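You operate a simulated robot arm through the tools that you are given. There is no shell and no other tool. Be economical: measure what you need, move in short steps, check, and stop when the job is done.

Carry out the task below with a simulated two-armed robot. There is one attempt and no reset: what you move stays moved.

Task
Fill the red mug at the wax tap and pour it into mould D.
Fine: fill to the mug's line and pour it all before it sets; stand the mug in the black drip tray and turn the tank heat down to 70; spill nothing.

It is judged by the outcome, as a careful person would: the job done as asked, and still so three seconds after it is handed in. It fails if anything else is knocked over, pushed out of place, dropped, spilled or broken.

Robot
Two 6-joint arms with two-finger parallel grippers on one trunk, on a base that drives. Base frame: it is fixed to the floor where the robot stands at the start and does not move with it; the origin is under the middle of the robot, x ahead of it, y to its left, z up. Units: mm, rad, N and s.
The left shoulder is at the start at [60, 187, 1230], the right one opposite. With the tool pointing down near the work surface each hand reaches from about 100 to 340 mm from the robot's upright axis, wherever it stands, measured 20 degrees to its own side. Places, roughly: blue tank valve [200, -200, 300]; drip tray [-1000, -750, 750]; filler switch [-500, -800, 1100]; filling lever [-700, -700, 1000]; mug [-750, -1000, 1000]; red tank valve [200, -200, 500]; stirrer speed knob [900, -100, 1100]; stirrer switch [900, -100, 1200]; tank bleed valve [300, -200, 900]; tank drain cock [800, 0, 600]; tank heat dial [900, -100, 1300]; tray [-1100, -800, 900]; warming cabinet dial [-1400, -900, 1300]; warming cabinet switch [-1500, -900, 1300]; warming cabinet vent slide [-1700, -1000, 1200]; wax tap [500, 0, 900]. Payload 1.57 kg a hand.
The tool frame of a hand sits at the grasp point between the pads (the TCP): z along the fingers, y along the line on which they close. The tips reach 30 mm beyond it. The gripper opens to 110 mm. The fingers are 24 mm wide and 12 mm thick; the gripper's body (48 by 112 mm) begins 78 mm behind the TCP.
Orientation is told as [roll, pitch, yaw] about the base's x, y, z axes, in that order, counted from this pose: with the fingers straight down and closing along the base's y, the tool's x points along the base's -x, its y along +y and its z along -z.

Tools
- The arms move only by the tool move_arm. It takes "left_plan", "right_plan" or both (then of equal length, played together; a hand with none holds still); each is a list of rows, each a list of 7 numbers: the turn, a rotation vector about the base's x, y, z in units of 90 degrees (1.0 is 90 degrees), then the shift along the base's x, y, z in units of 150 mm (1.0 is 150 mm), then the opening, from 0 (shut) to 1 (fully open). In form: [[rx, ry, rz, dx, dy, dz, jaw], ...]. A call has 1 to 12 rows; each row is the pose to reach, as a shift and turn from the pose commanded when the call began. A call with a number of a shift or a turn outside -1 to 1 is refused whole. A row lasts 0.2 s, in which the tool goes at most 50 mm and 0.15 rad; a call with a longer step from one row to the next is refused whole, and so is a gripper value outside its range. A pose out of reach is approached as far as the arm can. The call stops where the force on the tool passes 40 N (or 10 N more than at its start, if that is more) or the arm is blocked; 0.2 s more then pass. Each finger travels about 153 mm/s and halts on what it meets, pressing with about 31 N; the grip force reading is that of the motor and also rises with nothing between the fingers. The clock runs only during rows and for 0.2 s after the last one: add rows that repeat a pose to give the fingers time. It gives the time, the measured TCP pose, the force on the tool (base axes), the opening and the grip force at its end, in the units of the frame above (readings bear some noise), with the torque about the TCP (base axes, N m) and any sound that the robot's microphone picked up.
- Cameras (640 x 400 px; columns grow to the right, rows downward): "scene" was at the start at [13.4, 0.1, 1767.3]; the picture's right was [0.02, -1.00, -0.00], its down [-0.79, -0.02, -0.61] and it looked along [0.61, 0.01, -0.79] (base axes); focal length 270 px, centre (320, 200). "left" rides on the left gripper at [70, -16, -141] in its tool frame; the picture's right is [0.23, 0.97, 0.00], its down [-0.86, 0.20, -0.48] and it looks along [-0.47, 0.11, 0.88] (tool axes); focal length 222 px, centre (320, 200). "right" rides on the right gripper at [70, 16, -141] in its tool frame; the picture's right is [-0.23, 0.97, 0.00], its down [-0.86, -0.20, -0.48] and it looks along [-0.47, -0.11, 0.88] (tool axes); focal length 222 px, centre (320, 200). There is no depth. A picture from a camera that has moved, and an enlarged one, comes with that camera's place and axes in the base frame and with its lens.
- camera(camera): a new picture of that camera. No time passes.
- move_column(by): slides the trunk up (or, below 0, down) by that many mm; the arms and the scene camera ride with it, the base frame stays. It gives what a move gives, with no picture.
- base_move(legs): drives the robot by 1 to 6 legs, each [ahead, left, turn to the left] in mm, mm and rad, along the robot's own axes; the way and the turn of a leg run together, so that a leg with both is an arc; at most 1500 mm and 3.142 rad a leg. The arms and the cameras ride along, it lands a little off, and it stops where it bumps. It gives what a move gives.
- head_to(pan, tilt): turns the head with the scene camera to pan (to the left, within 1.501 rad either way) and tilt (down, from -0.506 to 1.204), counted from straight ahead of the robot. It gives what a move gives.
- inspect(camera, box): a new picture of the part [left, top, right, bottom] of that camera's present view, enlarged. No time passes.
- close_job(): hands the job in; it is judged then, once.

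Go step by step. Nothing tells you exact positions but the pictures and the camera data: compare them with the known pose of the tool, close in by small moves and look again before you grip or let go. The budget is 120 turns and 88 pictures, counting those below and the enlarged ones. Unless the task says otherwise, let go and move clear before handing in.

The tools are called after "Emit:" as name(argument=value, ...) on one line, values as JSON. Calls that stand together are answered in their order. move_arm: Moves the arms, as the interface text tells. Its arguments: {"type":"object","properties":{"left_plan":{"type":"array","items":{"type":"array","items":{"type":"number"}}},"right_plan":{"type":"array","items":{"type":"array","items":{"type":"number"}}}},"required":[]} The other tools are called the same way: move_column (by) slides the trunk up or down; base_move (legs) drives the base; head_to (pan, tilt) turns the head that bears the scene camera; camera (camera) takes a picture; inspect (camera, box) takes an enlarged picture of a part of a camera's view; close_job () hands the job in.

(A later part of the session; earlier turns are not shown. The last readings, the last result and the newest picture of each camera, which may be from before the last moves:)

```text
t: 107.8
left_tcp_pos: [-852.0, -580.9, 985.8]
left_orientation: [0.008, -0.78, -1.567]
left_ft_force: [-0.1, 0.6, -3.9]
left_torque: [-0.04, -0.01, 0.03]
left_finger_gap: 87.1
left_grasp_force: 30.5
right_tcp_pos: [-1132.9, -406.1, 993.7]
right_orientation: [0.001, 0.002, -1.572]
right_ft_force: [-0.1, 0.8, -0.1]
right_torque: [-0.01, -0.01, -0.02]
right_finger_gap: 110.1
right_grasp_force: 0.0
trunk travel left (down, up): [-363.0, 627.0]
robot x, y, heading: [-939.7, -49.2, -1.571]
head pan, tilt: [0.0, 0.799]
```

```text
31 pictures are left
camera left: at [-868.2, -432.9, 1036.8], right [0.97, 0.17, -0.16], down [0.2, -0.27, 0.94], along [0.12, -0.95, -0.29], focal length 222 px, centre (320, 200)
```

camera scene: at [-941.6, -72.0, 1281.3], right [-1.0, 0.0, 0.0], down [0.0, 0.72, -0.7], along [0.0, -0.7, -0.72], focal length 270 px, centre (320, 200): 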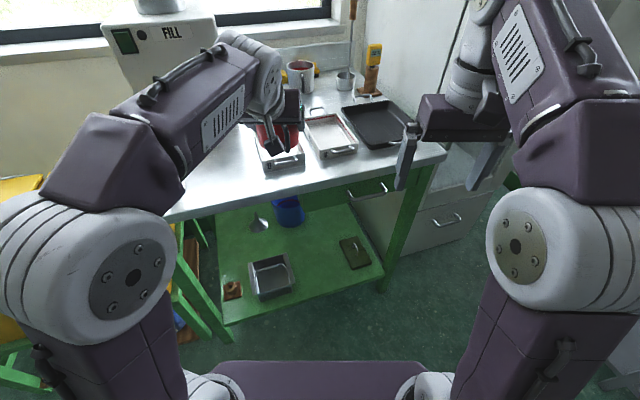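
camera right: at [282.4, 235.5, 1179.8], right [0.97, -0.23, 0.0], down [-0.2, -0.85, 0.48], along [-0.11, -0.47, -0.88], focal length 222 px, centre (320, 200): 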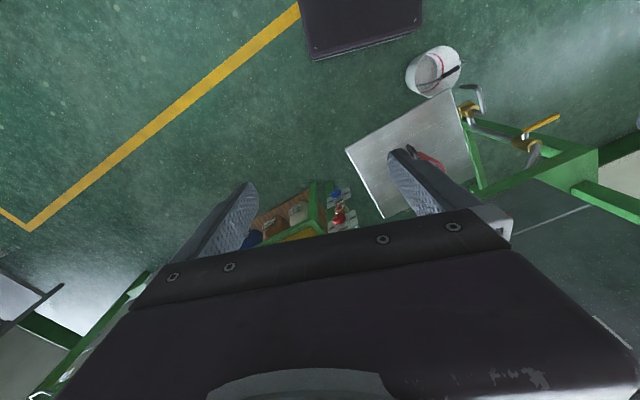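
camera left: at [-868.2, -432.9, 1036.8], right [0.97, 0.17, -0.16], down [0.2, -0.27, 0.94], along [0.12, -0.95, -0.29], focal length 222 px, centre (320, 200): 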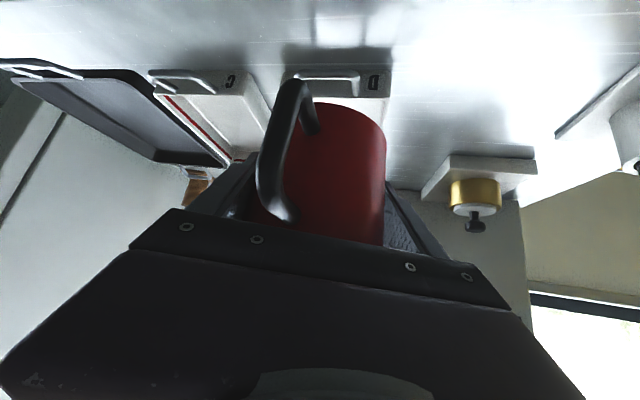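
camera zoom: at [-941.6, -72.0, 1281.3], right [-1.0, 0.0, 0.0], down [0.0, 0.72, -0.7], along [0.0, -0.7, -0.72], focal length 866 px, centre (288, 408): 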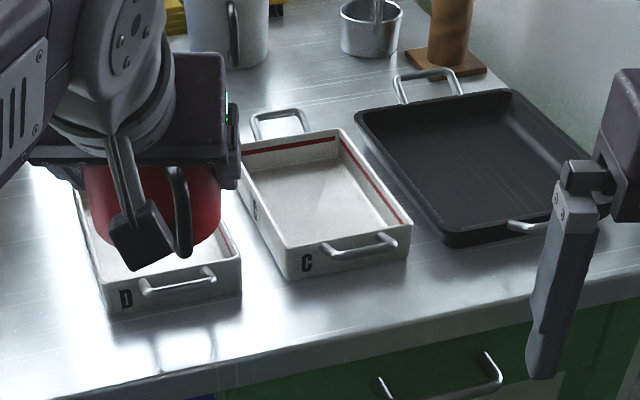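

Mould D's front edge runs from (-798, -604) to (-904, -629), so its centre is near (-832, -699). I'll draw the arm in a little, drive ahead, and bring the mug above the mould for pouring towards +x.

Emit:
move_arm(left_plan=[[0, 0, 0, -0.1, 0.1, 0, 0.4], [0, 0, 0, -0.2, 0.25, 0, 0.4], [0, 0, 0, -0.3, 0.35, 0, 0.4], [0, 0, 0, -0.3, 0.35, 0, 0.4]])

Emit:
base_move(legs=[[155, 0, 0]])

Emit:
move_arm(left_plan=[[0, 0.09, 0, 0, 0, 0, 0.4], [0, 0.18, 0, 0, 0, 0, 0.4], [0, 0.25, 0, 0, 0, 0, 0.4], [0, 0.25, 0, 0, 0, 0, 0.4]])

Emit:
camera(camera="scene")

```text
t: 108.8
left_tcp_pos: [-896.6, -530.3, 986.1]
left_orientation: [0.007, -0.781, -1.566]
left_ft_force: [-0.4, -0.3, -4.1]
left_torque: [-0.01, 0.02, -0.02]
left_finger_gap: 87.2
left_grasp_force: 31.1
right_tcp_pos: [-1134.7, -405.5, 993.1]
right_orientation: [0.001, 0.003, -1.572]
right_ft_force: [0.0, -0.6, -0.3]
right_torque: [0.02, 0.0, -0.02]
right_finger_gap: 110.0
right_grasp_force: 0.0
trunk travel left (down, up): [-363.0, 627.0]
robot x, y, heading: [-941.7, -48.3, -1.573]
head pan, tilt: [0.0, 0.799]
```

```text
t: 110.2
left_tcp_pos: [-896.5, -688.6, 984.3]
left_orientation: [0.006, -0.78, -1.563]
left_ft_force: [-0.2, -0.1, -4.4]
left_torque: [-0.05, -0.02, 0.01]
left_finger_gap: 87.3
left_grasp_force: 30.9
right_tcp_pos: [-1134.9, -565.0, 992.2]
right_orientation: [0.001, 0.002, -1.57]
right_ft_force: [0.5, -0.5, 0.9]
right_torque: [0.01, -0.03, 0.01]
right_finger_gap: 109.8
right_grasp_force: 0.2
trunk travel left (down, up): [-363.0, 627.0]
robot x, y, heading: [-940.2, -206.8, -1.573]
head pan, tilt: [0.0, 0.799]
```

```text
t: 111.2
left_tcp_pos: [-895.2, -685.8, 985.3]
left_orientation: [-0.522, -0.704, -1.201]
left_ft_force: [0.8, -0.2, -4.5]
left_torque: [-0.02, -0.05, -0.03]
left_finger_gap: 87.5
left_grasp_force: 30.6
right_tcp_pos: [-1135.2, -564.0, 994.4]
right_orientation: [0.0, 0.001, -1.569]
right_ft_force: [-0.6, 0.5, -0.2]
right_torque: [0.01, 0.0, -0.01]
right_finger_gap: 110.0
right_grasp_force: 0.1
trunk travel left (down, up): [-363.0, 627.0]
robot x, y, heading: [-940.0, -208.0, -1.573]
head pan, tilt: [0.0, 0.799]
```

```text
30 pictures are left
camera scene: at [-942.0, -228.4, 1281.3], right [-1.0, 0.0, 0.0], down [0.0, 0.72, -0.7], along [0.0, -0.7, -0.72], focal length 270 px, centre (320, 200)
```

scene: 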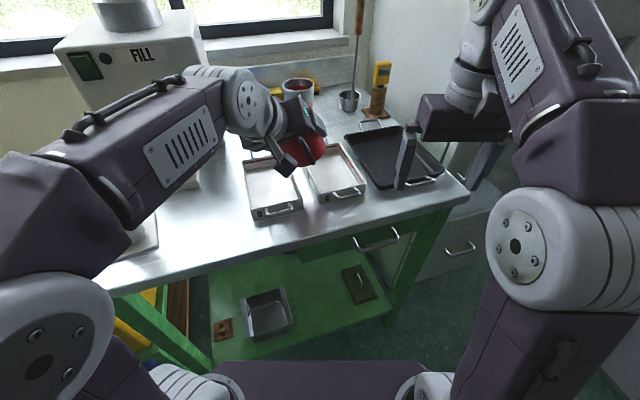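

The tilt works at 22°. I'll continue to about 55° and see where the stream lands.

Emit:
move_arm(left_plan=[[0, 0.08, 0, 0, 0, 0, 0.4], [0, 0.16, 0, 0, 0, 0, 0.4], [0, 0.24, 0, 0, 0, 0, 0.4], [0, 0.28, 0, 0, 0, 0, 0.4], [0, 0.32, 0, 0, 0, 0, 0.4]])

Emit:
inspect(camera="scene", box=[210, 90, 390, 230])

```text
t: 112.4
left_tcp_pos: [-896.3, -687.1, 986.4]
left_orientation: [-1.044, -0.452, -0.908]
left_ft_force: [-0.4, 0.5, -3.9]
left_torque: [-0.02, -0.02, -0.01]
left_finger_gap: 87.3
left_grasp_force: 30.7
right_tcp_pos: [-1133.2, -562.6, 993.2]
right_orientation: [-0.001, -0.001, -1.571]
right_ft_force: [0.2, 0.9, -0.6]
right_torque: [0.0, 0.01, -0.03]
right_finger_gap: 109.9
right_grasp_force: 0.0
trunk travel left (down, up): [-363.0, 627.0]
robot x, y, heading: [-941.9, -204.9, -1.57]
head pan, tilt: [0.0, 0.799]
```

```text
2.86 times, centred on (300, 160) of scene
camera zoom: at [-941.7, -228.3, 1281.3], right [-1.0, 0.0, 0.0], down [0.0, 0.72, -0.7], along [0.0, -0.7, -0.72], focal length 773 px, centre (377, 314)
```

zoom: 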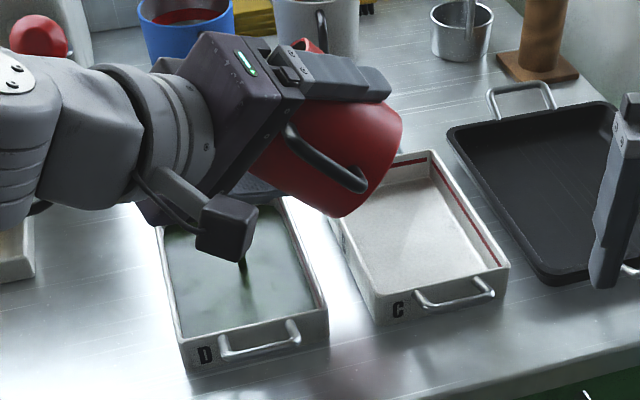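

The stream lands in the middle of mould D. I'll keep tilting while shifting to hold the lip over the centre.

Emit:
move_arm(left_plan=[[0, 0.05, 0, 0, 0, 0, 0.4], [0, 0.1, 0, 0, 0, 0, 0.4], [0, 0.15, 0, 0.01, 0, 0, 0.4], [0, 0.2, 0, 0.02, 0, 0, 0.4], [0, 0.25, 0, 0.035, 0, 0.01, 0.4], [0, 0.3, 0, 0.05, 0, 0.02, 0.4]])

Emit:
inspect(camera="scene", box=[210, 90, 390, 230])

```text
t: 113.8
left_tcp_pos: [-887.7, -687.2, 989.3]
left_orientation: [-1.415, -0.139, -0.798]
left_ft_force: [0.4, 0.0, -3.2]
left_torque: [-0.02, -0.05, 0.0]
left_finger_gap: 87.4
left_grasp_force: 30.9
right_tcp_pos: [-1134.4, -562.3, 992.9]
right_orientation: [0.0, 0.0, -1.569]
right_ft_force: [0.1, -0.3, 0.2]
right_torque: [-0.02, 0.0, 0.0]
right_finger_gap: 110.1
right_grasp_force: 0.0
trunk travel left (down, up): [-363.0, 627.0]
robot x, y, heading: [-941.2, -207.6, -1.573]
head pan, tilt: [0.0, 0.799]
```

```text
2.86 times, centred on (300, 160) of scene
camera zoom: at [-941.7, -228.3, 1281.3], right [-1.0, 0.0, 0.0], down [0.0, 0.72, -0.7], along [0.0, -0.7, -0.72], focal length 773 px, centre (377, 314)
```

zoom: 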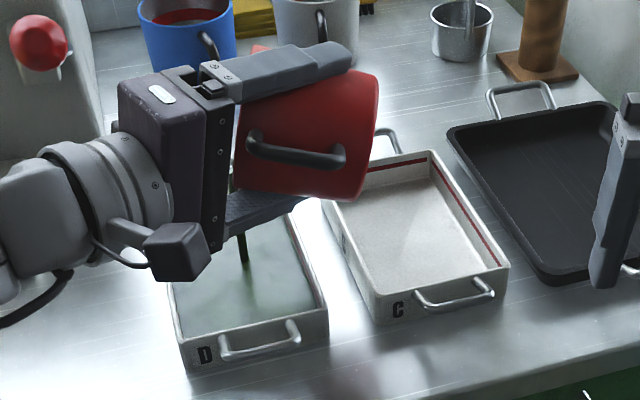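

Still landing well in D. I'll finish the tilt in small steps.

Emit:
move_arm(left_plan=[[0, 0.05, 0, 0.015, 0, 0.02, 0.4], [0, 0.1, 0, 0.03, 0, 0.04, 0.4], [0, 0.15, 0, 0.05, 0, 0.06, 0.4], [0, 0.2, 0, 0.07, 0, 0.08, 0.4], [0, 0.25, 0, 0.1, 0, 0.1, 0.4], [0, 0.3, 0, 0.13, 0, 0.1, 0.4], [0, 0.36, 0, 0.15, 0, 0.1, 0.4], [0, 0.36, 0, 0.15, 0, 0.1, 0.4]])

Emit:
inspect(camera="scene", box=[210, 90, 390, 230])

```text
t: 115.6
left_tcp_pos: [-864.7, -686.5, 1003.1]
left_orientation: [-1.821, 0.256, -0.822]
left_ft_force: [1.2, 0.4, -1.2]
left_torque: [0.03, -0.06, -0.03]
left_finger_gap: 87.6
left_grasp_force: 30.4
right_tcp_pos: [-1133.7, -562.0, 994.7]
right_orientation: [0.001, 0.001, -1.571]
right_ft_force: [-0.4, -0.3, -1.0]
right_torque: [0.04, -0.02, -0.01]
right_finger_gap: 110.1
right_grasp_force: 0.0
trunk travel left (down, up): [-363.0, 627.0]
robot x, y, heading: [-943.3, -205.0, -1.575]
head pan, tilt: [0.0, 0.799]
```

```text
2.86 times, centred on (300, 160) of scene
camera zoom: at [-941.8, -227.9, 1281.3], right [-1.0, 0.0, 0.0], down [0.0, 0.72, -0.7], along [0.0, -0.7, -0.72], focal length 773 px, centre (377, 314)
```

zoom: 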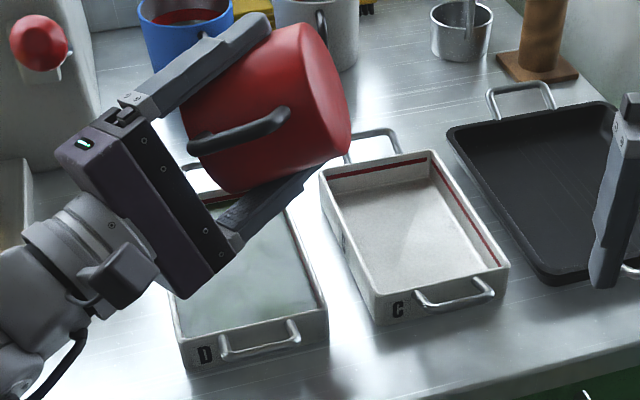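

The mug feels nearly empty (about 1.2 N). I'll tip a little further, hold to drain, and re-read the weight.

Emit:
move_arm(left_plan=[[0, 0.06, 0, 0.06, 0, 0.08, 0.4], [0, 0.12, 0, 0.12, 0, 0.15, 0.4], [0, 0.12, 0, 0.12, 0, 0.15, 0.4], [0, 0.12, 0, 0.12, 0, 0.15, 0.4], [0, 0.12, 0, 0.12, 0, 0.15, 0.4], [0, 0.12, 0, 0.12, 0, 0.15, 0.4], [0, 0.12, 0, 0.12, 0, 0.15, 0.4], [0, 0.12, 0, 0.12, 0, 0.15, 0.4], [0, 0.12, 0, 0.12, 0, 0.15, 0.4]])

Emit:
inspect(camera="scene", box=[210, 90, 390, 230])

```text
t: 117.6
left_tcp_pos: [-847.0, -686.4, 1026.6]
left_orientation: [-1.97, 0.38, -0.87]
left_ft_force: [-0.7, -0.7, -2.0]
left_torque: [-0.03, -0.09, -0.06]
left_finger_gap: 87.5
left_grasp_force: 30.4
right_tcp_pos: [-1134.1, -563.4, 994.2]
right_orientation: [0.001, -0.001, -1.571]
right_ft_force: [-0.8, -0.1, -0.9]
right_torque: [0.02, 0.0, 0.0]
right_finger_gap: 110.1
right_grasp_force: 0.0
trunk travel left (down, up): [-363.0, 627.0]
robot x, y, heading: [-939.3, -205.8, -1.571]
head pan, tilt: [0.0, 0.799]
```

```text
2.86 times, centred on (300, 160) of scene
camera zoom: at [-941.8, -228.1, 1281.3], right [-1.0, 0.0, 0.0], down [0.0, 0.72, -0.7], along [0.0, -0.7, -0.72], focal length 773 px, centre (377, 314)
```

zoom: 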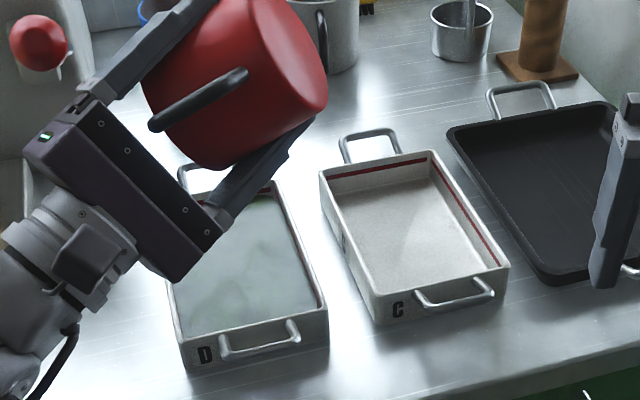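

The mug is empty and the wax is all in mould D. I'll turn the mug upright over the mould and at the same time draw the right hand in so that it clears the cabinet.

Emit:
move_arm(left_plan=[[0, -0.09, 0, -0.02, 0, 0, 0.4], [0, -0.18, 0, -0.04, 0, 0, 0.4], [0, -0.27, 0, -0.06, 0, 0, 0.4], [0, -0.36, 0, -0.08, 0, 0, 0.4], [0, -0.45, 0, -0.1, 0, 0, 0.4], [0, -0.54, 0, -0.13, 0, 0, 0.4], [0, -0.63, 0, -0.16, 0, 0, 0.4], [0, -0.72, 0, -0.2, 0, 0, 0.4], [0, -0.81, 0, -0.25, 0, 0, 0.4], [0, -0.9, 0, -0.3, 0, 0, 0.4], [0, -0.98, 0, -0.3, 0, 0, 0.4]], right_plan=[[0, 0, 0, 0, 0.09, 0, 1], [0, 0, 0, 0, 0.18, 0, 1], [0, 0, 0, 0, 0.27, 0, 1], [0, 0, 0, 0, 0.36, 0, 1], [0, 0, 0, 0, 0.45, 0, 1], [0, 0, 0, 0, 0.54, 0, 1], [0, 0, 0, 0, 0.63, 0, 1], [0, 0, 0, 0, 0.72, 0, 1], [0, 0, 0, 0, 0.8, 0, 1], [0, 0, 0, 0, 0.85, 0, 1], [0, 0, 0, 0, 0.9, 0, 1]])

Emit:
move_arm(left_plan=[[0, -0.09, 0, 0, 0, 0, 0.4], [0, -0.18, 0, 0, 0, 0, 0.4], [0, -0.27, 0, 0, 0, 0, 0.4], [0, -0.37, 0, 0, 0, 0, 0.4], [0, -0.37, 0, 0, 0, 0, 0.4]])

Emit:
inspect(camera="scene", box=[210, 80, 490, 240])

```text
t: 120.0
left_tcp_pos: [-892.5, -687.5, 1026.2]
left_orientation: [-0.737, -0.627, -1.065]
left_ft_force: [0.3, 0.0, -1.7]
left_torque: [-0.02, -0.02, 0.02]
left_finger_gap: 87.6
left_grasp_force: 30.8
right_tcp_pos: [-1133.7, -432.0, 996.4]
right_orientation: [0.0, 0.004, -1.571]
right_ft_force: [0.6, 0.8, 0.7]
right_torque: [0.02, -0.02, 0.0]
right_finger_gap: 110.1
right_grasp_force: 0.0
right hand out of reach, approached as far as the arm can: row 11
trunk travel left (down, up): [-363.0, 627.0]
robot x, y, heading: [-938.6, -204.6, -1.568]
head pan, tilt: [0.0, 0.799]
```

```text
refused: row 4 steps farther than a row can; nothing moved
```

```text
2.29 times, centred on (350, 160) of scene
camera zoom: at [-941.9, -228.0, 1281.3], right [-1.0, 0.0, 0.0], down [0.0, 0.72, -0.7], along [0.0, -0.7, -0.72], focal length 618 px, centre (251, 291)
```

zoom: 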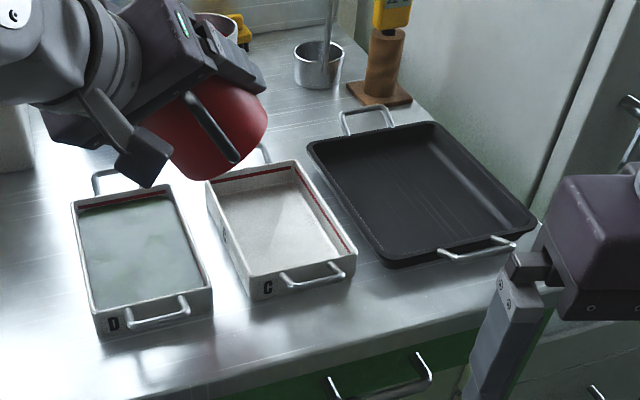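

Emit:
move_arm(left_plan=[[0, -0.09, 0, 0, 0, 0, 0.4], [0, -0.18, 0, 0, 0, 0, 0.4], [0, -0.27, 0, 0, 0, 0, 0.4], [0, -0.36, 0, 0, 0, 0, 0.4], [0, -0.37, 0, 0, 0, 0, 0.4]])

Emit:
base_move(legs=[[0, -160, 0], [70, 0, 0]])

Emit:
camera(camera="scene")

```text
t: 121.2
left_tcp_pos: [-892.2, -687.2, 1026.4]
left_orientation: [0.006, -0.783, -1.564]
left_ft_force: [-0.4, -0.6, -3.0]
left_torque: [-0.03, -0.02, 0.02]
left_finger_gap: 87.4
left_grasp_force: 31.3
right_tcp_pos: [-1133.5, -431.6, 994.7]
right_orientation: [-0.002, 0.004, -1.569]
right_ft_force: [0.1, -0.4, 0.0]
right_torque: [0.01, -0.02, 0.04]
right_finger_gap: 109.8
right_grasp_force: 0.1
trunk travel left (down, up): [-363.0, 627.0]
robot x, y, heading: [-944.2, -204.8, -1.574]
head pan, tilt: [0.0, 0.799]
```

```text
t: 123.2
left_tcp_pos: [-1049.8, -758.4, 1025.5]
left_orientation: [0.006, -0.779, -1.561]
left_ft_force: [-0.3, -0.2, -2.6]
left_torque: [0.01, 0.0, -0.04]
left_finger_gap: 87.8
left_grasp_force: 31.5
right_tcp_pos: [-1292.2, -503.9, 995.4]
right_orientation: [-0.001, 0.006, -1.568]
right_ft_force: [0.4, -0.2, -0.7]
right_torque: [0.03, 0.0, 0.0]
right_finger_gap: 110.2
right_grasp_force: 0.1
trunk travel left (down, up): [-363.0, 627.0]
robot x, y, heading: [-1095.9, -277.1, -1.567]
head pan, tilt: [0.0, 0.799]
```

```text
24 pictures are left
camera scene: at [-1100.4, -300.6, 1281.3], right [-1.0, 0.0, 0.0], down [0.0, 0.72, -0.7], along [0.0, -0.7, -0.72], focal length 270 px, centre (320, 200)
```

scene: 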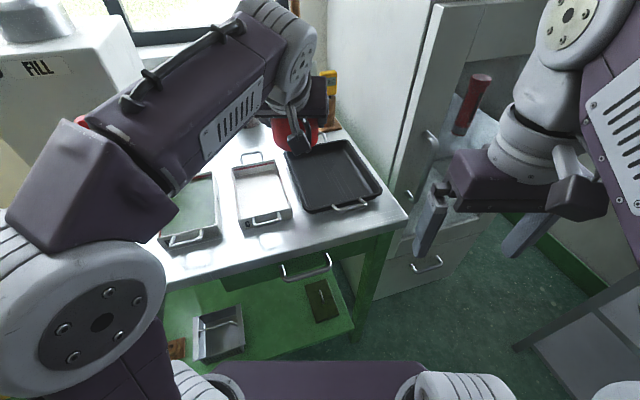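

The mug is upright with TCP (-1050, -758, 1025), and the black tray centre is near (-1121, -788). I'll move over it and check from above.

Emit:
move_arm(left_plan=[[0, 0, 0, -0.2, -0.05, 0, 0.4], [0, 0, 0, -0.4, -0.12, 0, 0.4], [0, 0, 0, -0.47, -0.17, -0.1, 0.4], [0, 0, 0, -0.47, -0.17, -0.35, 0.4], [0, 0, 0, -0.47, -0.17, -0.55, 0.4], [0, 0, 0, -0.47, -0.17, -0.55, 0.4]])

Emit:
inspect(camera="scene", box=[220, 70, 420, 230])

Emit:
camera(camera="left")

```text
t: 124.7
left_tcp_pos: [-1120.5, -783.1, 943.9]
left_orientation: [0.007, -0.781, -1.56]
left_ft_force: [-0.3, 0.6, -1.8]
left_torque: [0.01, 0.02, 0.01]
left_finger_gap: 87.7
left_grasp_force: 30.7
right_tcp_pos: [-1291.2, -503.8, 996.7]
right_orientation: [0.001, 0.003, -1.568]
right_ft_force: [0.2, -0.2, 0.1]
right_torque: [-0.03, 0.0, -0.03]
right_finger_gap: 110.2
right_grasp_force: 0.1
trunk travel left (down, up): [-363.0, 627.0]
robot x, y, heading: [-1098.8, -278.4, -1.564]
head pan, tilt: [0.0, 0.799]
```

```text
2.50 times, centred on (320, 150) of scene
camera zoom: at [-1100.5, -298.8, 1281.3], right [-1.0, 0.0, 0.0], down [0.0, 0.72, -0.7], along [0.0, -0.7, -0.72], focal length 676 px, centre (320, 325)
```

zoom: 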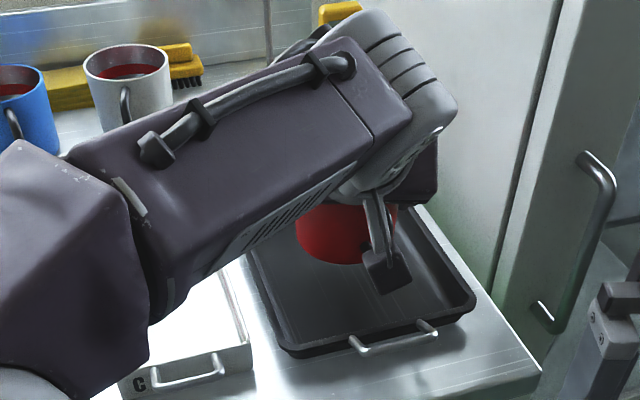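

```text
22 pictures are left
camera left: at [-1138.4, -635.2, 995.0], right [0.97, 0.18, -0.16], down [0.2, -0.27, 0.94], along [0.12, -0.95, -0.29], focal length 222 px, centre (320, 200)
```

left: 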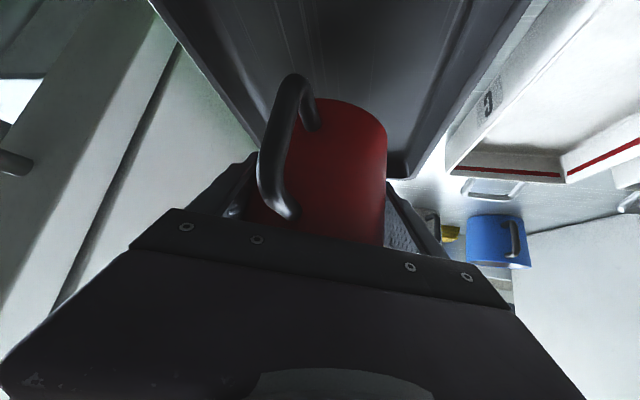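

The mug is above the tray with margin all round. Lowering to just above the tray floor now.

Emit:
move_arm(left_plan=[[0, 0, 0, 0, 0, -0.15, 0.4], [0, 0, 0, 0, 0, -0.27, 0.4], [0, 0, 0, 0, 0, -0.31, 0.4], [0, 0, 0, 0, 0, -0.31, 0.4]])

Emit:
move_arm(left_plan=[[0, 0, 0, 0, 0, -0.015, 0.4], [0, 0, 0, 0, 0, -0.03, 0.4]])

Emit:
camera(camera="left")

```text
t: 125.7
left_tcp_pos: [-1120.4, -781.1, 898.2]
left_orientation: [0.006, -0.787, -1.56]
left_ft_force: [3.9, -1.1, 17.2]
left_torque: [0.24, -0.03, 0.01]
left_finger_gap: 87.6
left_grasp_force: 30.9
right_tcp_pos: [-1291.8, -502.0, 996.2]
right_orientation: [0.002, 0.003, -1.566]
right_ft_force: [0.5, -0.4, -1.0]
right_torque: [0.0, 0.0, 0.0]
right_finger_gap: 110.0
right_grasp_force: 0.1
trunk travel left (down, up): [-363.0, 627.0]
robot x, y, heading: [-1100.3, -273.8, -1.572]
head pan, tilt: [0.0, 0.799]
```

```text
t: 126.2
left_tcp_pos: [-1121.6, -780.4, 894.8]
left_orientation: [0.004, -0.784, -1.559]
left_ft_force: [2.9, -2.0, 20.2]
left_torque: [0.41, 0.24, -0.06]
left_finger_gap: 86.5
left_grasp_force: 30.5
right_tcp_pos: [-1291.4, -501.0, 995.8]
right_orientation: [0.0, 0.003, -1.568]
right_ft_force: [-0.8, 0.3, 0.3]
right_torque: [0.01, 0.01, -0.02]
right_finger_gap: 109.9
right_grasp_force: 0.1
trunk travel left (down, up): [-363.0, 627.0]
robot x, y, heading: [-1098.0, -276.5, -1.568]
head pan, tilt: [0.0, 0.799]
```

```text
21 pictures are left
camera left: at [-1138.5, -631.7, 945.0], right [0.97, 0.17, -0.16], down [0.2, -0.26, 0.94], along [0.12, -0.95, -0.29], focal length 222 px, centre (320, 200)
```

left: 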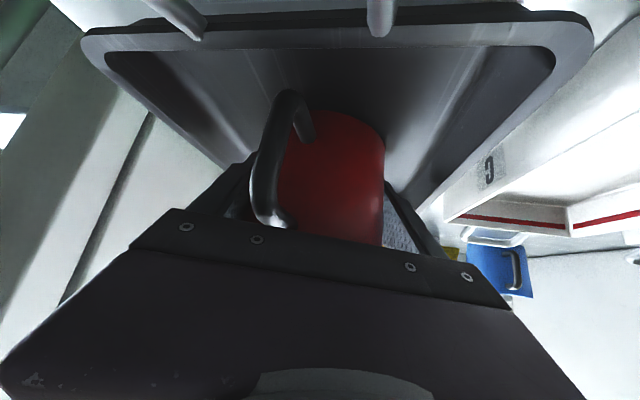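

The mug rests on the tray floor (contact about 20 N). I'll ease the load, open the fingers, and withdraw back along the fingers' line.

Emit:
move_arm(left_plan=[[0, 0, 0, 0, 0, 0.02, 0.4], [0, 0, 0, 0, 0, 0.025, 0.85], [0, 0, 0, 0, 0, 0.025, 0.92], [0, 0, 0, 0, 0, 0.025, 0.92]])

Emit:
camera(camera="left")

```text
t: 127.2
left_tcp_pos: [-1119.0, -782.3, 896.5]
left_orientation: [0.006, -0.78, -1.56]
left_ft_force: [-0.5, 0.2, 0.3]
left_torque: [0.0, 0.0, 0.05]
left_finger_gap: 101.1
left_grasp_force: 0.1
right_tcp_pos: [-1292.2, -504.4, 995.4]
right_orientation: [0.002, 0.005, -1.567]
right_ft_force: [1.0, 0.1, 0.4]
right_torque: [0.02, 0.03, -0.01]
right_finger_gap: 110.0
right_grasp_force: 0.0
trunk travel left (down, up): [-363.0, 627.0]
robot x, y, heading: [-1099.0, -280.2, -1.571]
head pan, tilt: [0.0, 0.799]
```

```text
20 pictures are left
camera left: at [-1138.5, -633.5, 947.9], right [0.97, 0.18, -0.16], down [0.2, -0.27, 0.94], along [0.12, -0.95, -0.29], focal length 222 px, centre (320, 200)
```

left: 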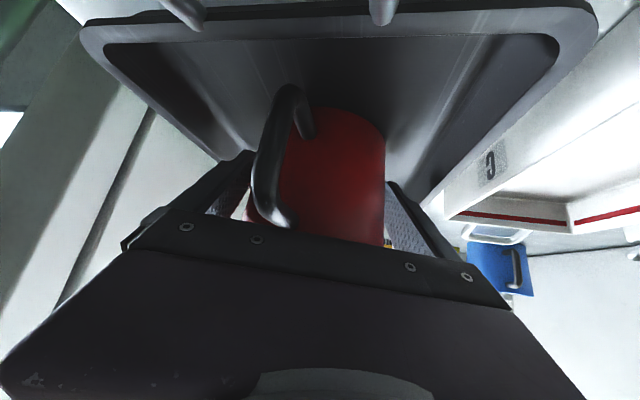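

Emit:
move_arm(left_plan=[[0, 0, 0, 0, 0.1, 0.1, 0.95], [0, 0, 0, 0, 0.25, 0.25, 0.95], [0, 0, 0, 0, 0.45, 0.45, 1], [0, 0, 0, 0, 0.65, 0.65, 1], [0, 0, 0, 0, 0.85, 0.85, 1]])

Emit:
base_move(legs=[[-250, 0, 0]])

Emit:
camera(camera="scene")

```text
t: 128.4
left_tcp_pos: [-1121.1, -653.6, 1025.8]
left_orientation: [0.008, -0.78, -1.561]
left_ft_force: [-1.5, 0.3, 0.0]
left_torque: [-0.01, 0.03, 0.02]
left_finger_gap: 109.9
left_grasp_force: 0.1
right_tcp_pos: [-1291.6, -502.8, 995.3]
right_orientation: [-0.001, 0.002, -1.568]
right_ft_force: [0.2, 0.7, -1.3]
right_torque: [0.0, 0.02, -0.01]
right_finger_gap: 110.0
right_grasp_force: 0.0
trunk travel left (down, up): [-363.0, 627.0]
robot x, y, heading: [-1100.0, -277.3, -1.571]
head pan, tilt: [0.0, 0.799]
```

```text
t: 130.3
left_tcp_pos: [-1123.0, -403.1, 1024.8]
left_orientation: [0.007, -0.782, -1.564]
left_ft_force: [0.7, 0.4, 1.0]
left_torque: [-0.03, -0.01, 0.03]
left_finger_gap: 110.2
left_grasp_force: 0.0
right_tcp_pos: [-1293.0, -250.7, 996.6]
right_orientation: [0.0, 0.002, -1.573]
right_ft_force: [0.6, -0.8, -0.2]
right_torque: [-0.06, 0.01, 0.0]
right_finger_gap: 110.3
right_grasp_force: 0.1
trunk travel left (down, up): [-363.0, 627.0]
robot x, y, heading: [-1099.4, -24.3, -1.568]
head pan, tilt: [0.0, 0.799]
```

```text
19 pictures are left
camera scene: at [-1101.0, -46.6, 1281.3], right [-1.0, 0.0, 0.0], down [0.0, 0.72, -0.7], along [0.0, -0.7, -0.72], focal length 270 px, centre (320, 200)
```

scene: 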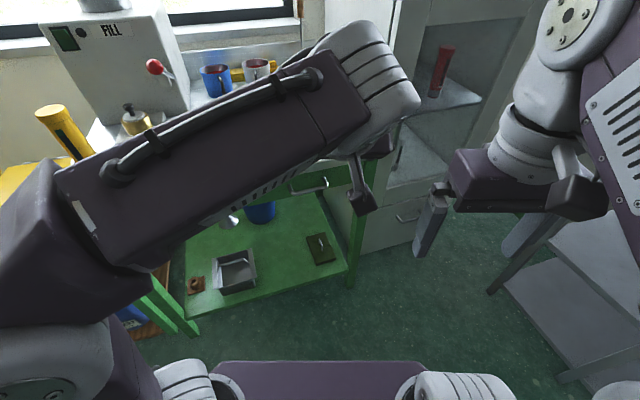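

The mug was released cleanly. Next I'll drive back to the tank side, checking the tray on the way, and look at the heat panel.

Emit:
base_move(legs=[[-600, 0, 0]])

Emit:
move_column(by=330)

Emit:
inspect(camera="scene", box=[200, 40, 440, 200])

Emit:
base_move(legs=[[0, 1450, 0]])

Emit:
head_to(pan=0.5, tilt=0.45)

Emit:
camera(camera="scene")

```text
t: 133.6
left_tcp_pos: [-1123.0, 190.1, 1025.2]
left_orientation: [0.007, -0.782, -1.561]
left_ft_force: [-0.5, 0.2, -0.9]
left_torque: [-0.03, 0.0, 0.01]
left_finger_gap: 109.7
left_grasp_force: 0.0
right_tcp_pos: [-1292.6, 341.1, 996.3]
right_orientation: [-0.002, 0.001, -1.569]
right_ft_force: [-0.6, 0.4, 0.1]
right_torque: [0.02, 0.03, -0.02]
right_finger_gap: 110.2
right_grasp_force: 0.1
trunk travel left (down, up): [-363.0, 627.0]
robot x, y, heading: [-1098.8, 569.0, -1.57]
head pan, tilt: [0.0, 0.799]
```

```text
t: 136.9
left_tcp_pos: [-1123.1, 191.2, 1354.6]
left_orientation: [0.007, -0.782, -1.563]
left_ft_force: [-0.6, 0.1, 0.4]
left_torque: [0.0, -0.01, -0.03]
left_finger_gap: 109.9
left_grasp_force: 0.1
right_tcp_pos: [-1292.9, 341.3, 1326.3]
right_orientation: [0.001, 0.003, -1.568]
right_ft_force: [0.5, -0.6, -0.1]
right_torque: [0.0, -0.01, 0.03]
right_finger_gap: 109.8
right_grasp_force: 0.0
trunk travel left (down, up): [-693.0, 297.0]
robot x, y, heading: [-1101.8, 569.1, -1.566]
head pan, tilt: [0.0, 0.799]
```

```text
2.50 times, centred on (320, 120) of scene
camera zoom: at [-1101.4, 545.9, 1611.3], right [-1.0, 0.0, 0.0], down [0.0, 0.72, -0.7], along [0.0, -0.7, -0.72], focal length 676 px, centre (320, 400)
```

zoom: 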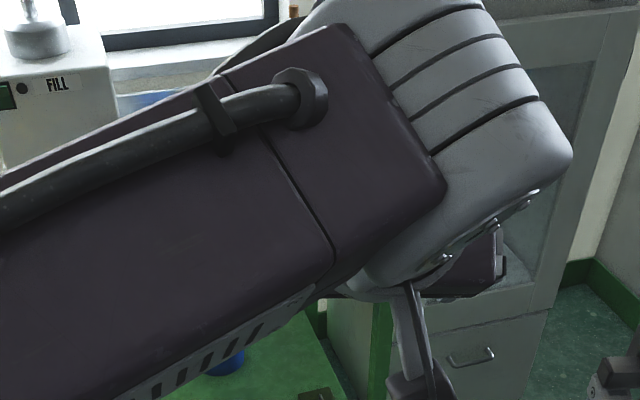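

```text
t: 144.2
left_tcp_pos: [343.7, 199.6, 1355.0]
left_orientation: [0.007, -0.783, -1.557]
left_ft_force: [0.7, -1.3, 0.5]
left_torque: [-0.02, -0.02, 0.0]
left_finger_gap: 109.9
left_grasp_force: 0.1
right_tcp_pos: [171.4, 350.3, 1326.0]
right_orientation: [0.0, 0.002, -1.56]
right_ft_force: [0.6, 0.3, 0.0]
right_torque: [-0.01, -0.01, 0.0]
right_finger_gap: 110.0
right_grasp_force: 0.1
trunk travel left (down, up): [-693.0, 297.0]
robot x, y, heading: [363.3, 576.0, -1.561]
head pan, tilt: [0.0, 0.799]
```

```text
t: 145.1
left_tcp_pos: [344.3, 200.0, 1355.6]
left_orientation: [0.008, -0.783, -1.557]
left_ft_force: [0.4, 0.1, 0.3]
left_torque: [-0.02, -0.03, 0.01]
left_finger_gap: 110.0
left_grasp_force: 0.1
right_tcp_pos: [172.7, 349.6, 1326.3]
right_orientation: [-0.001, 0.003, -1.56]
right_ft_force: [0.5, 0.4, -0.1]
right_torque: [0.01, 0.02, 0.0]
right_finger_gap: 110.1
right_grasp_force: 0.0
trunk travel left (down, up): [-693.0, 297.0]
robot x, y, heading: [365.1, 579.9, -1.56]
head pan, tilt: [0.499, 0.45]
```

```text
17 pictures are left
camera scene: at [405.8, 555.4, 1641.7], right [-0.87, -0.49, 0.0], down [-0.21, 0.38, -0.9], along [0.44, -0.79, -0.44], focal length 270 px, centre (320, 200)
```

scene: 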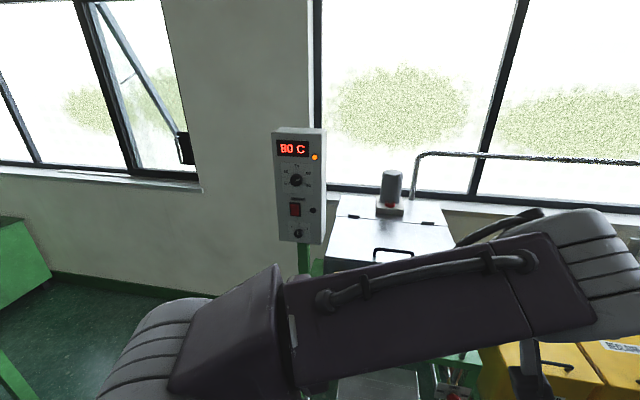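

Emit:
inspect(camera="scene", box=[260, 120, 340, 250])

```text
3.08 times, centred on (300, 185) of scene
camera zoom: at [405.8, 555.4, 1641.7], right [-0.87, -0.49, 0.0], down [-0.21, 0.38, -0.9], along [0.44, -0.79, -0.44], focal length 832 px, centre (382, 246)
```

zoom: 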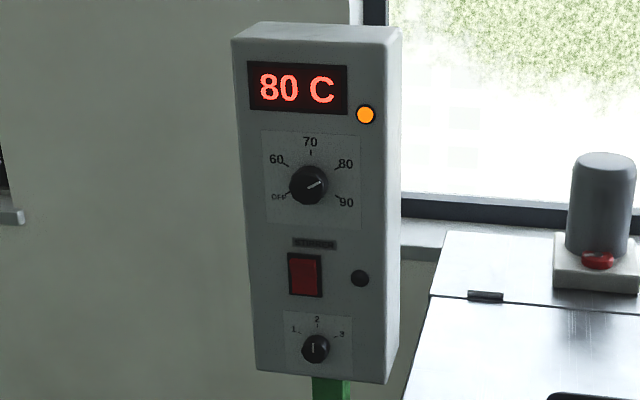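

The dial shows OFF/60/70/80/90 and points at 80, so 70 is about 60° anticlockwise at the top. It is at about (861, -107, 1324) on a panel turned about 30° towards -x, and the pail stands in front of it, so I'll approach from the left of the pail, heading -60°, and use the right hand.

Emit:
base_move(legs=[[0, 560, 0], [0, 0, 0.513]])

Emit:
head_to(pan=-0.4, tilt=0.8)

Emit:
camera(camera="scene")

```text
t: 149.7
left_tcp_pos: [1088.6, 244.4, 1354.3]
left_orientation: [0.007, -0.783, -1.038]
left_ft_force: [0.1, 0.3, -0.1]
left_torque: [0.02, -0.04, -0.02]
left_finger_gap: 109.9
left_grasp_force: 0.1
right_tcp_pos: [865.0, 289.4, 1325.8]
right_orientation: [0.001, 0.003, -1.046]
right_ft_force: [0.3, 0.1, 0.2]
right_torque: [0.02, 0.02, 0.02]
right_finger_gap: 109.7
right_grasp_force: 0.1
trunk travel left (down, up): [-693.0, 297.0]
robot x, y, heading: [918.0, 582.4, -1.041]
head pan, tilt: [0.499, 0.45]
```

```text
t: 150.9
left_tcp_pos: [1088.6, 243.4, 1354.8]
left_orientation: [0.007, -0.782, -1.038]
left_ft_force: [-0.4, -0.7, 0.1]
left_torque: [-0.01, -0.01, 0.05]
left_finger_gap: 110.0
left_grasp_force: 0.0
right_tcp_pos: [865.4, 289.8, 1326.4]
right_orientation: [0.0, 0.004, -1.044]
right_ft_force: [-0.2, 0.1, 0.0]
right_torque: [-0.01, -0.02, 0.03]
right_finger_gap: 110.1
right_grasp_force: 0.1
trunk travel left (down, up): [-693.0, 297.0]
robot x, y, heading: [918.0, 579.4, -1.046]
head pan, tilt: [-0.4, 0.799]
```

```text
15 pictures are left
camera scene: at [897.9, 552.3, 1611.3], right [-0.99, -0.13, 0.0], down [-0.09, 0.71, -0.7], along [0.09, -0.69, -0.72], focal length 270 px, centre (320, 200)
```

scene: 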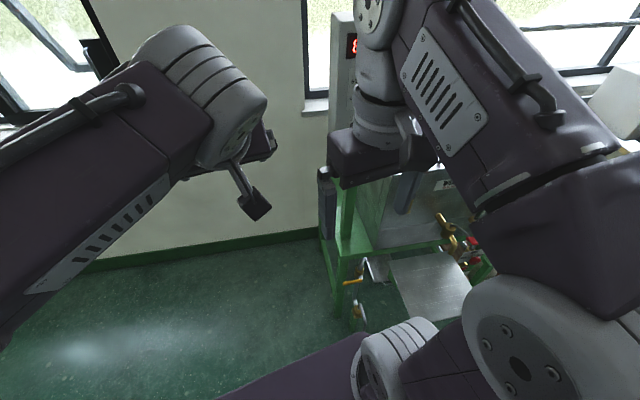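

Emit:
move_arm(right_plan=[[0, 0, 0, 0.02, -0.3, 0, 1], [0, 0, 0, 0.05, -0.6, 0, 1], [0, 0, 0, 0.09, -0.9, 0, 1], [0, 0, 0, 0.09, -0.95, 0, 1]])

Emit:
move_arm(right_plan=[[-0.078, -0.045, 0, 0, 0, 0, 1], [-0.156, -0.09, 0, 0, 0, 0, 1], [-0.234, -0.135, 0, 0, 0, 0, 1], [-0.311, -0.181, 0, 0, 0, 0, 1], [-0.389, -0.226, 0, 0, 0, 0, 1], [-0.467, -0.271, 0, 0, 0, 0, 1], [-0.545, -0.316, 0, 0, 0, 0, 1], [-0.623, -0.361, 0, 0, 0, 0, 1], [-0.701, -0.407, 0, 0, 0, 0, 1], [-0.779, -0.452, 0, 0, 0, 0, 1], [-0.856, -0.497, 0, 0, 0, 0, 1], [-0.865, -0.502, 0, 0, 0, 0, 1]])

```text
t: 151.9
left_tcp_pos: [1088.2, 243.6, 1354.7]
left_orientation: [0.008, -0.782, -1.038]
left_ft_force: [-0.2, 0.2, 0.2]
left_torque: [0.01, 0.06, 0.01]
left_finger_gap: 110.0
left_grasp_force: 0.0
right_tcp_pos: [879.5, 147.5, 1325.6]
right_orientation: [0.002, 0.002, -1.045]
right_ft_force: [0.1, 0.7, 0.0]
right_torque: [0.02, 0.0, 0.01]
right_finger_gap: 109.9
right_grasp_force: 0.0
trunk travel left (down, up): [-693.0, 297.0]
robot x, y, heading: [919.4, 584.0, -1.048]
head pan, tilt: [-0.4, 0.799]
```

```text
t: 154.5
left_tcp_pos: [1088.2, 242.8, 1354.1]
left_orientation: [0.008, -0.781, -1.037]
left_ft_force: [0.5, -0.3, 0.7]
left_torque: [0.02, -0.01, 0.02]
left_finger_gap: 109.9
left_grasp_force: 0.2
right_tcp_pos: [840.2, 80.7, 1314.7]
right_orientation: [0.472, -1.569, -1.518]
right_ft_force: [0.4, 0.0, 0.0]
right_torque: [-0.03, -0.02, 0.02]
right_finger_gap: 110.2
right_grasp_force: 0.1
right hand out of reach, approached as far as the arm can: row 4, 5, 6, 7, 8, 9, 10, 11, 12
trunk travel left (down, up): [-693.0, 297.0]
robot x, y, heading: [924.1, 580.9, -1.046]
head pan, tilt: [-0.4, 0.799]
```

The right hand is horizontal, facing the panel, at (840, 81, 1315). I'll move it right and forward to about 90 mm from the dial and look.

Emit:
move_arm(right_plan=[[0, 0, 0, -0.05, -0.2, 0, 1], [0, 0, 0, -0.1, -0.4, 0.02, 1], [0, 0, 0, -0.15, -0.6, 0.04, 1], [0, 0, 0, -0.17, -0.71, 0.05, 1], [0, 0, 0, -0.17, -0.71, 0.05, 1]])

Emit:
camera(camera="right")

Emit:
camera(camera="scene")

```text
t: 155.7
left_tcp_pos: [1089.2, 244.0, 1354.4]
left_orientation: [0.008, -0.783, -1.038]
left_ft_force: [-0.1, 0.0, -0.7]
left_torque: [-0.03, -0.02, 0.01]
left_finger_gap: 109.8
left_grasp_force: 0.1
right_tcp_pos: [817.9, -24.6, 1325.8]
right_orientation: [-0.006, -1.57, -1.042]
right_ft_force: [0.0, 0.0, 0.3]
right_torque: [0.01, -0.03, -0.04]
right_finger_gap: 110.2
right_grasp_force: 0.1
trunk travel left (down, up): [-693.0, 297.0]
robot x, y, heading: [919.1, 579.2, -1.049]
head pan, tilt: [-0.4, 0.799]
```

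```text
14 pictures are left
camera right: at [760.3, 106.2, 1255.7], right [0.84, 0.49, 0.23], down [-0.41, 0.31, 0.86], along [0.35, -0.82, 0.46], focal length 222 px, centre (320, 200)
```

right: 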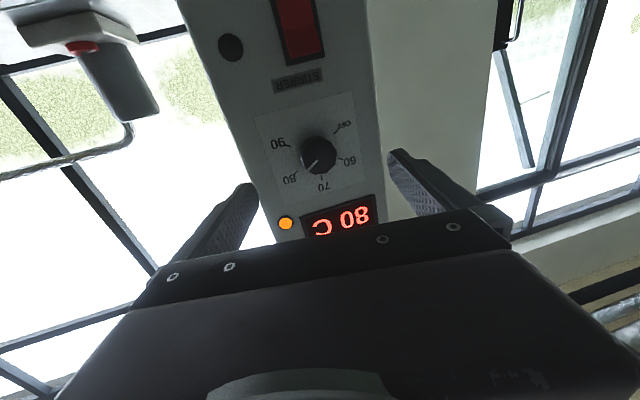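

```text
13 pictures are left
camera scene: at [897.9, 552.9, 1611.3], right [-0.99, -0.13, 0.0], down [-0.09, 0.71, -0.7], along [0.09, -0.69, -0.72], focal length 270 px, centre (320, 200)
```

scene: 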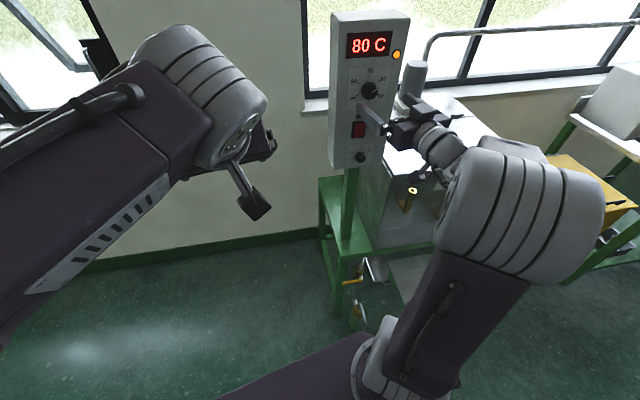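

Triangulation puts the knob at (863, -108, 1324), 94 mm straight ahead of the TCP and centred. I'll pre-turn the hand 30° clockwise, narrow the fingers, and advance until the tips straddle the knob.

Emit:
move_arm(right_plan=[[0.042, -0.072, 0, 0, 0, 0, 0.75], [0.084, -0.144, 0, 0.06, -0.11, 0, 0.65], [0.126, -0.216, 0, 0.12, -0.23, -0.01, 0.65], [0.167, -0.288, 0, 0.19, -0.355, -0.013, 0.65], [0.167, -0.288, 0, 0.248, -0.465, -0.013, 0.65], [0.167, -0.288, 0, 0.248, -0.465, -0.013, 0.65]])

Emit:
camera(camera="right")

Emit:
inspect(camera="scene", box=[320, 40, 440, 150])

```text
t: 157.1
left_tcp_pos: [1082.0, 254.2, 1357.7]
left_orientation: [0.006, -0.79, -1.038]
left_ft_force: [-0.4, -0.6, 0.4]
left_torque: [0.03, 0.02, 0.04]
left_finger_gap: 109.9
left_grasp_force: 0.0
right_tcp_pos: [848.0, -81.1, 1325.7]
right_orientation: [1.559, -1.04, -2.613]
right_ft_force: [-10.5, 28.9, -1.0]
right_torque: [0.44, 0.11, -1.22]
right_finger_gap: 68.2
right_grasp_force: 0.1
trunk travel left (down, up): [-693.0, 297.0]
robot x, y, heading: [919.1, 584.2, -1.044]
head pan, tilt: [-0.4, 0.799]
stopped in row 6 (right hand): the force on the tool passed its limit at 52 N (the readings are from after the stop); the commanded pose is now the measured one
```

```text
12 pictures are left
camera right: at [819.2, 66.0, 1274.2], right [0.63, 0.36, 0.69], down [-0.76, 0.11, 0.64], along [0.15, -0.93, 0.34], focal length 222 px, centre (320, 200)
```

right: 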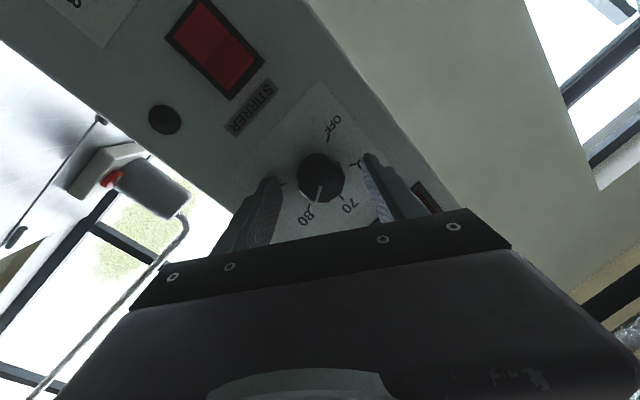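

```text
3.64 times, centred on (380, 95) of scene
camera zoom: at [893.1, 565.1, 1611.6], right [-0.99, -0.12, 0.0], down [-0.09, 0.71, -0.7], along [0.09, -0.7, -0.71], focal length 984 px, centre (102, 582)
```

zoom: 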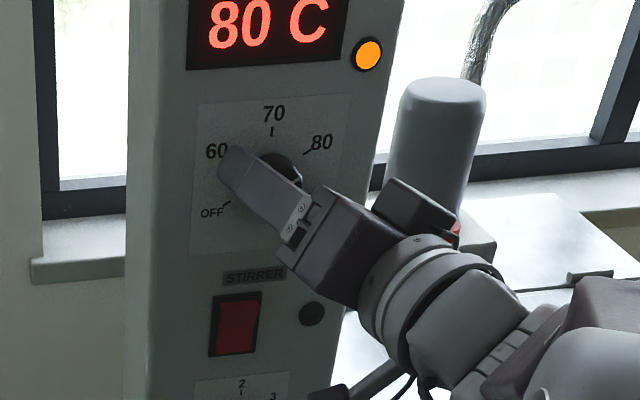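

The right-side fingertip touched the panel: the contact force shows the panel normal is nearer 20° than 30°. I'll back off slightly, square the hand to the panel, re-centre on the knob, then close.

Emit:
move_arm(right_plan=[[0, 0, -0.04, -0.01, 0.07, 0, 0.65], [0, 0, -0.112, 0.02, 0.07, -0.013, 0.65], [0, 0, -0.112, 0.033, 0.02, -0.013, 0.65], [0, 0, -0.112, 0.033, 0.02, -0.013, 0.5], [0, 0, -0.112, 0.033, 0.02, -0.013, 0.3], [0, 0, -0.112, 0.033, 0.02, -0.013, 0.2], [0, 0, -0.112, 0.033, 0.02, -0.013, 0.2]])

Emit:
camera(camera="right")

```text
t: 158.7
left_tcp_pos: [1085.9, 245.8, 1356.2]
left_orientation: [0.005, -0.786, -1.04]
left_ft_force: [0.3, 0.6, 0.4]
left_torque: [0.0, 0.02, -0.01]
left_finger_gap: 110.0
left_grasp_force: 0.1
right_tcp_pos: [856.8, -86.2, 1321.5]
right_orientation: [1.555, -1.041, -2.781]
right_ft_force: [-6.8, 9.8, -1.1]
right_torque: [0.3, 0.02, -0.54]
right_finger_gap: 37.6
right_grasp_force: 33.0
trunk travel left (down, up): [-693.0, 297.0]
robot x, y, heading: [921.7, 586.3, -1.047]
head pan, tilt: [-0.4, 0.799]
```

```text
10 pictures are left
camera right: at [853.9, 64.1, 1270.6], right [0.68, 0.24, 0.69], down [-0.73, 0.24, 0.64], along [-0.01, -0.94, 0.34], focal length 222 px, centre (320, 200)
```

right: 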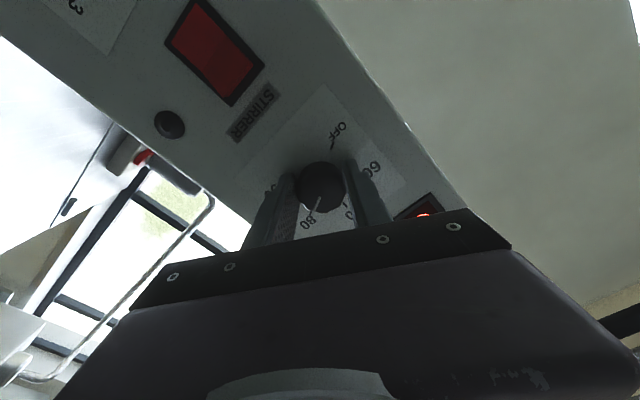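

The knob is gripped (37.6 mm). Turning it anticlockwise about 60°, then checking the readout.

Emit:
move_arm(right_plan=[[-0.031, 0.085, 0, 0, 0, 0, 0.2], [-0.061, 0.169, 0, 0, 0, 0, 0.2], [-0.092, 0.254, 0, 0, 0, 0, 0.2], [-0.122, 0.338, 0, 0, 0, 0, 0.2], [-0.153, 0.423, 0, 0, 0, 0, 0.2], [-0.184, 0.508, 0, 0, 0, 0, 0.2], [-0.21, 0.58, 0, 0, 0, 0, 0.2], [-0.227, 0.627, 0, 0, 0, 0, 0.2], [-0.227, 0.627, 0, 0, 0, 0, 0.2]])

Emit:
inspect(camera="scene", box=[320, 10, 440, 130])

```text
t: 160.3
left_tcp_pos: [1088.4, 247.6, 1355.8]
left_orientation: [0.005, -0.785, -1.039]
left_ft_force: [-0.3, -0.1, -0.6]
left_torque: [0.04, -0.02, 0.03]
left_finger_gap: 110.0
left_grasp_force: 0.0
right_tcp_pos: [852.1, -87.0, 1319.3]
right_orientation: [-1.484, -1.148, 0.273]
right_ft_force: [5.0, 11.5, -1.5]
right_torque: [0.1, 0.0, -1.92]
right_finger_gap: 37.8
right_grasp_force: 43.7
right hand out of reach, approached as far as the arm can: row 7, 8
trunk travel left (down, up): [-693.0, 297.0]
robot x, y, heading: [918.4, 585.7, -1.043]
head pan, tilt: [-0.4, 0.799]
stopped in row 8 (right hand): the force on the tool passed its limit at 51 N (the readings are from after the stop); the commanded pose is now the measured one
```

```text
3.33 times, centred on (380, 70) of scene
camera zoom: at [897.8, 556.7, 1611.5], right [-0.99, -0.13, 0.0], down [-0.09, 0.71, -0.7], along [0.09, -0.69, -0.72], focal length 902 px, centre (120, 633)
```

zoom: 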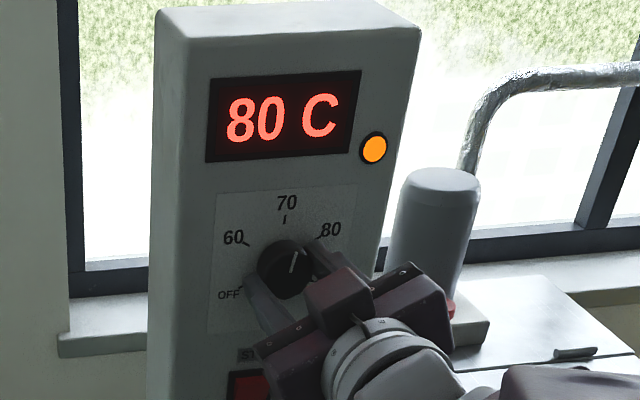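

The pointer is now about 20° short of 70 and the wrist reached its limit. I'll release, turn the hand back 45°, and re-grip.

Emit:
move_arm(right_plan=[[0, 0, 0, 0, 0.01, 0, 0.5], [0, 0, 0, 0, 0.01, 0.005, 0.55], [0.03, -0.083, 0, 0.01, 0.015, 0.01, 0.55], [0.06, -0.167, 0, 0.015, 0.015, 0.015, 0.55], [0.09, -0.25, 0, 0.02, 0.015, 0.015, 0.55], [0.12, -0.333, 0, 0.025, 0.015, 0.015, 0.55], [0.15, -0.416, 0, 0.025, 0.015, 0.015, 0.55], [0.17, -0.47, 0, 0.025, 0.015, 0.015, 0.55], [0.17, -0.47, 0, 0.025, 0.015, 0.015, 0.2], [0.17, -0.47, 0, 0.025, 0.015, 0.015, 0.2], [0.17, -0.47, 0, 0.025, 0.015, 0.015, 0.2]])

Emit:
inspect(camera="scene", box=[320, 10, 440, 130])

```text
t: 162.7
left_tcp_pos: [1088.0, 246.2, 1356.3]
left_orientation: [0.006, -0.783, -1.037]
left_ft_force: [-0.4, -0.2, 0.1]
left_torque: [-0.01, -0.01, 0.01]
left_finger_gap: 110.3
left_grasp_force: 0.0
right_tcp_pos: [855.9, -85.8, 1322.3]
right_orientation: [1.504, -1.205, -2.704]
right_ft_force: [-1.2, 10.4, -3.3]
right_torque: [0.43, 0.09, -0.96]
right_finger_gap: 38.0
right_grasp_force: 43.8
trunk travel left (down, up): [-693.0, 297.0]
robot x, y, heading: [916.7, 586.2, -1.046]
head pan, tilt: [-0.4, 0.799]
```

```text
3.33 times, centred on (380, 70) of scene
camera zoom: at [896.7, 556.1, 1611.2], right [-0.99, -0.13, 0.0], down [-0.09, 0.71, -0.7], along [0.09, -0.69, -0.72], focal length 902 px, centre (120, 633)
```

zoom: 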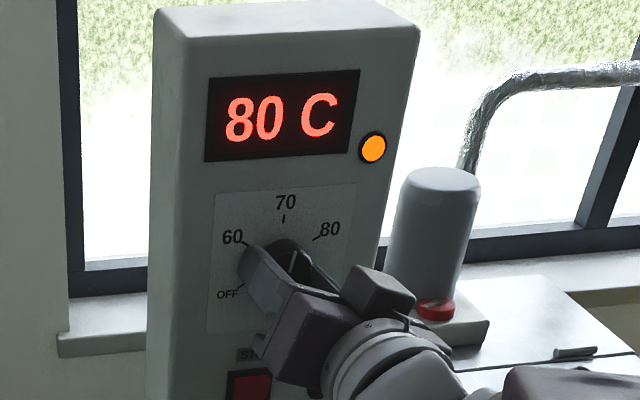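

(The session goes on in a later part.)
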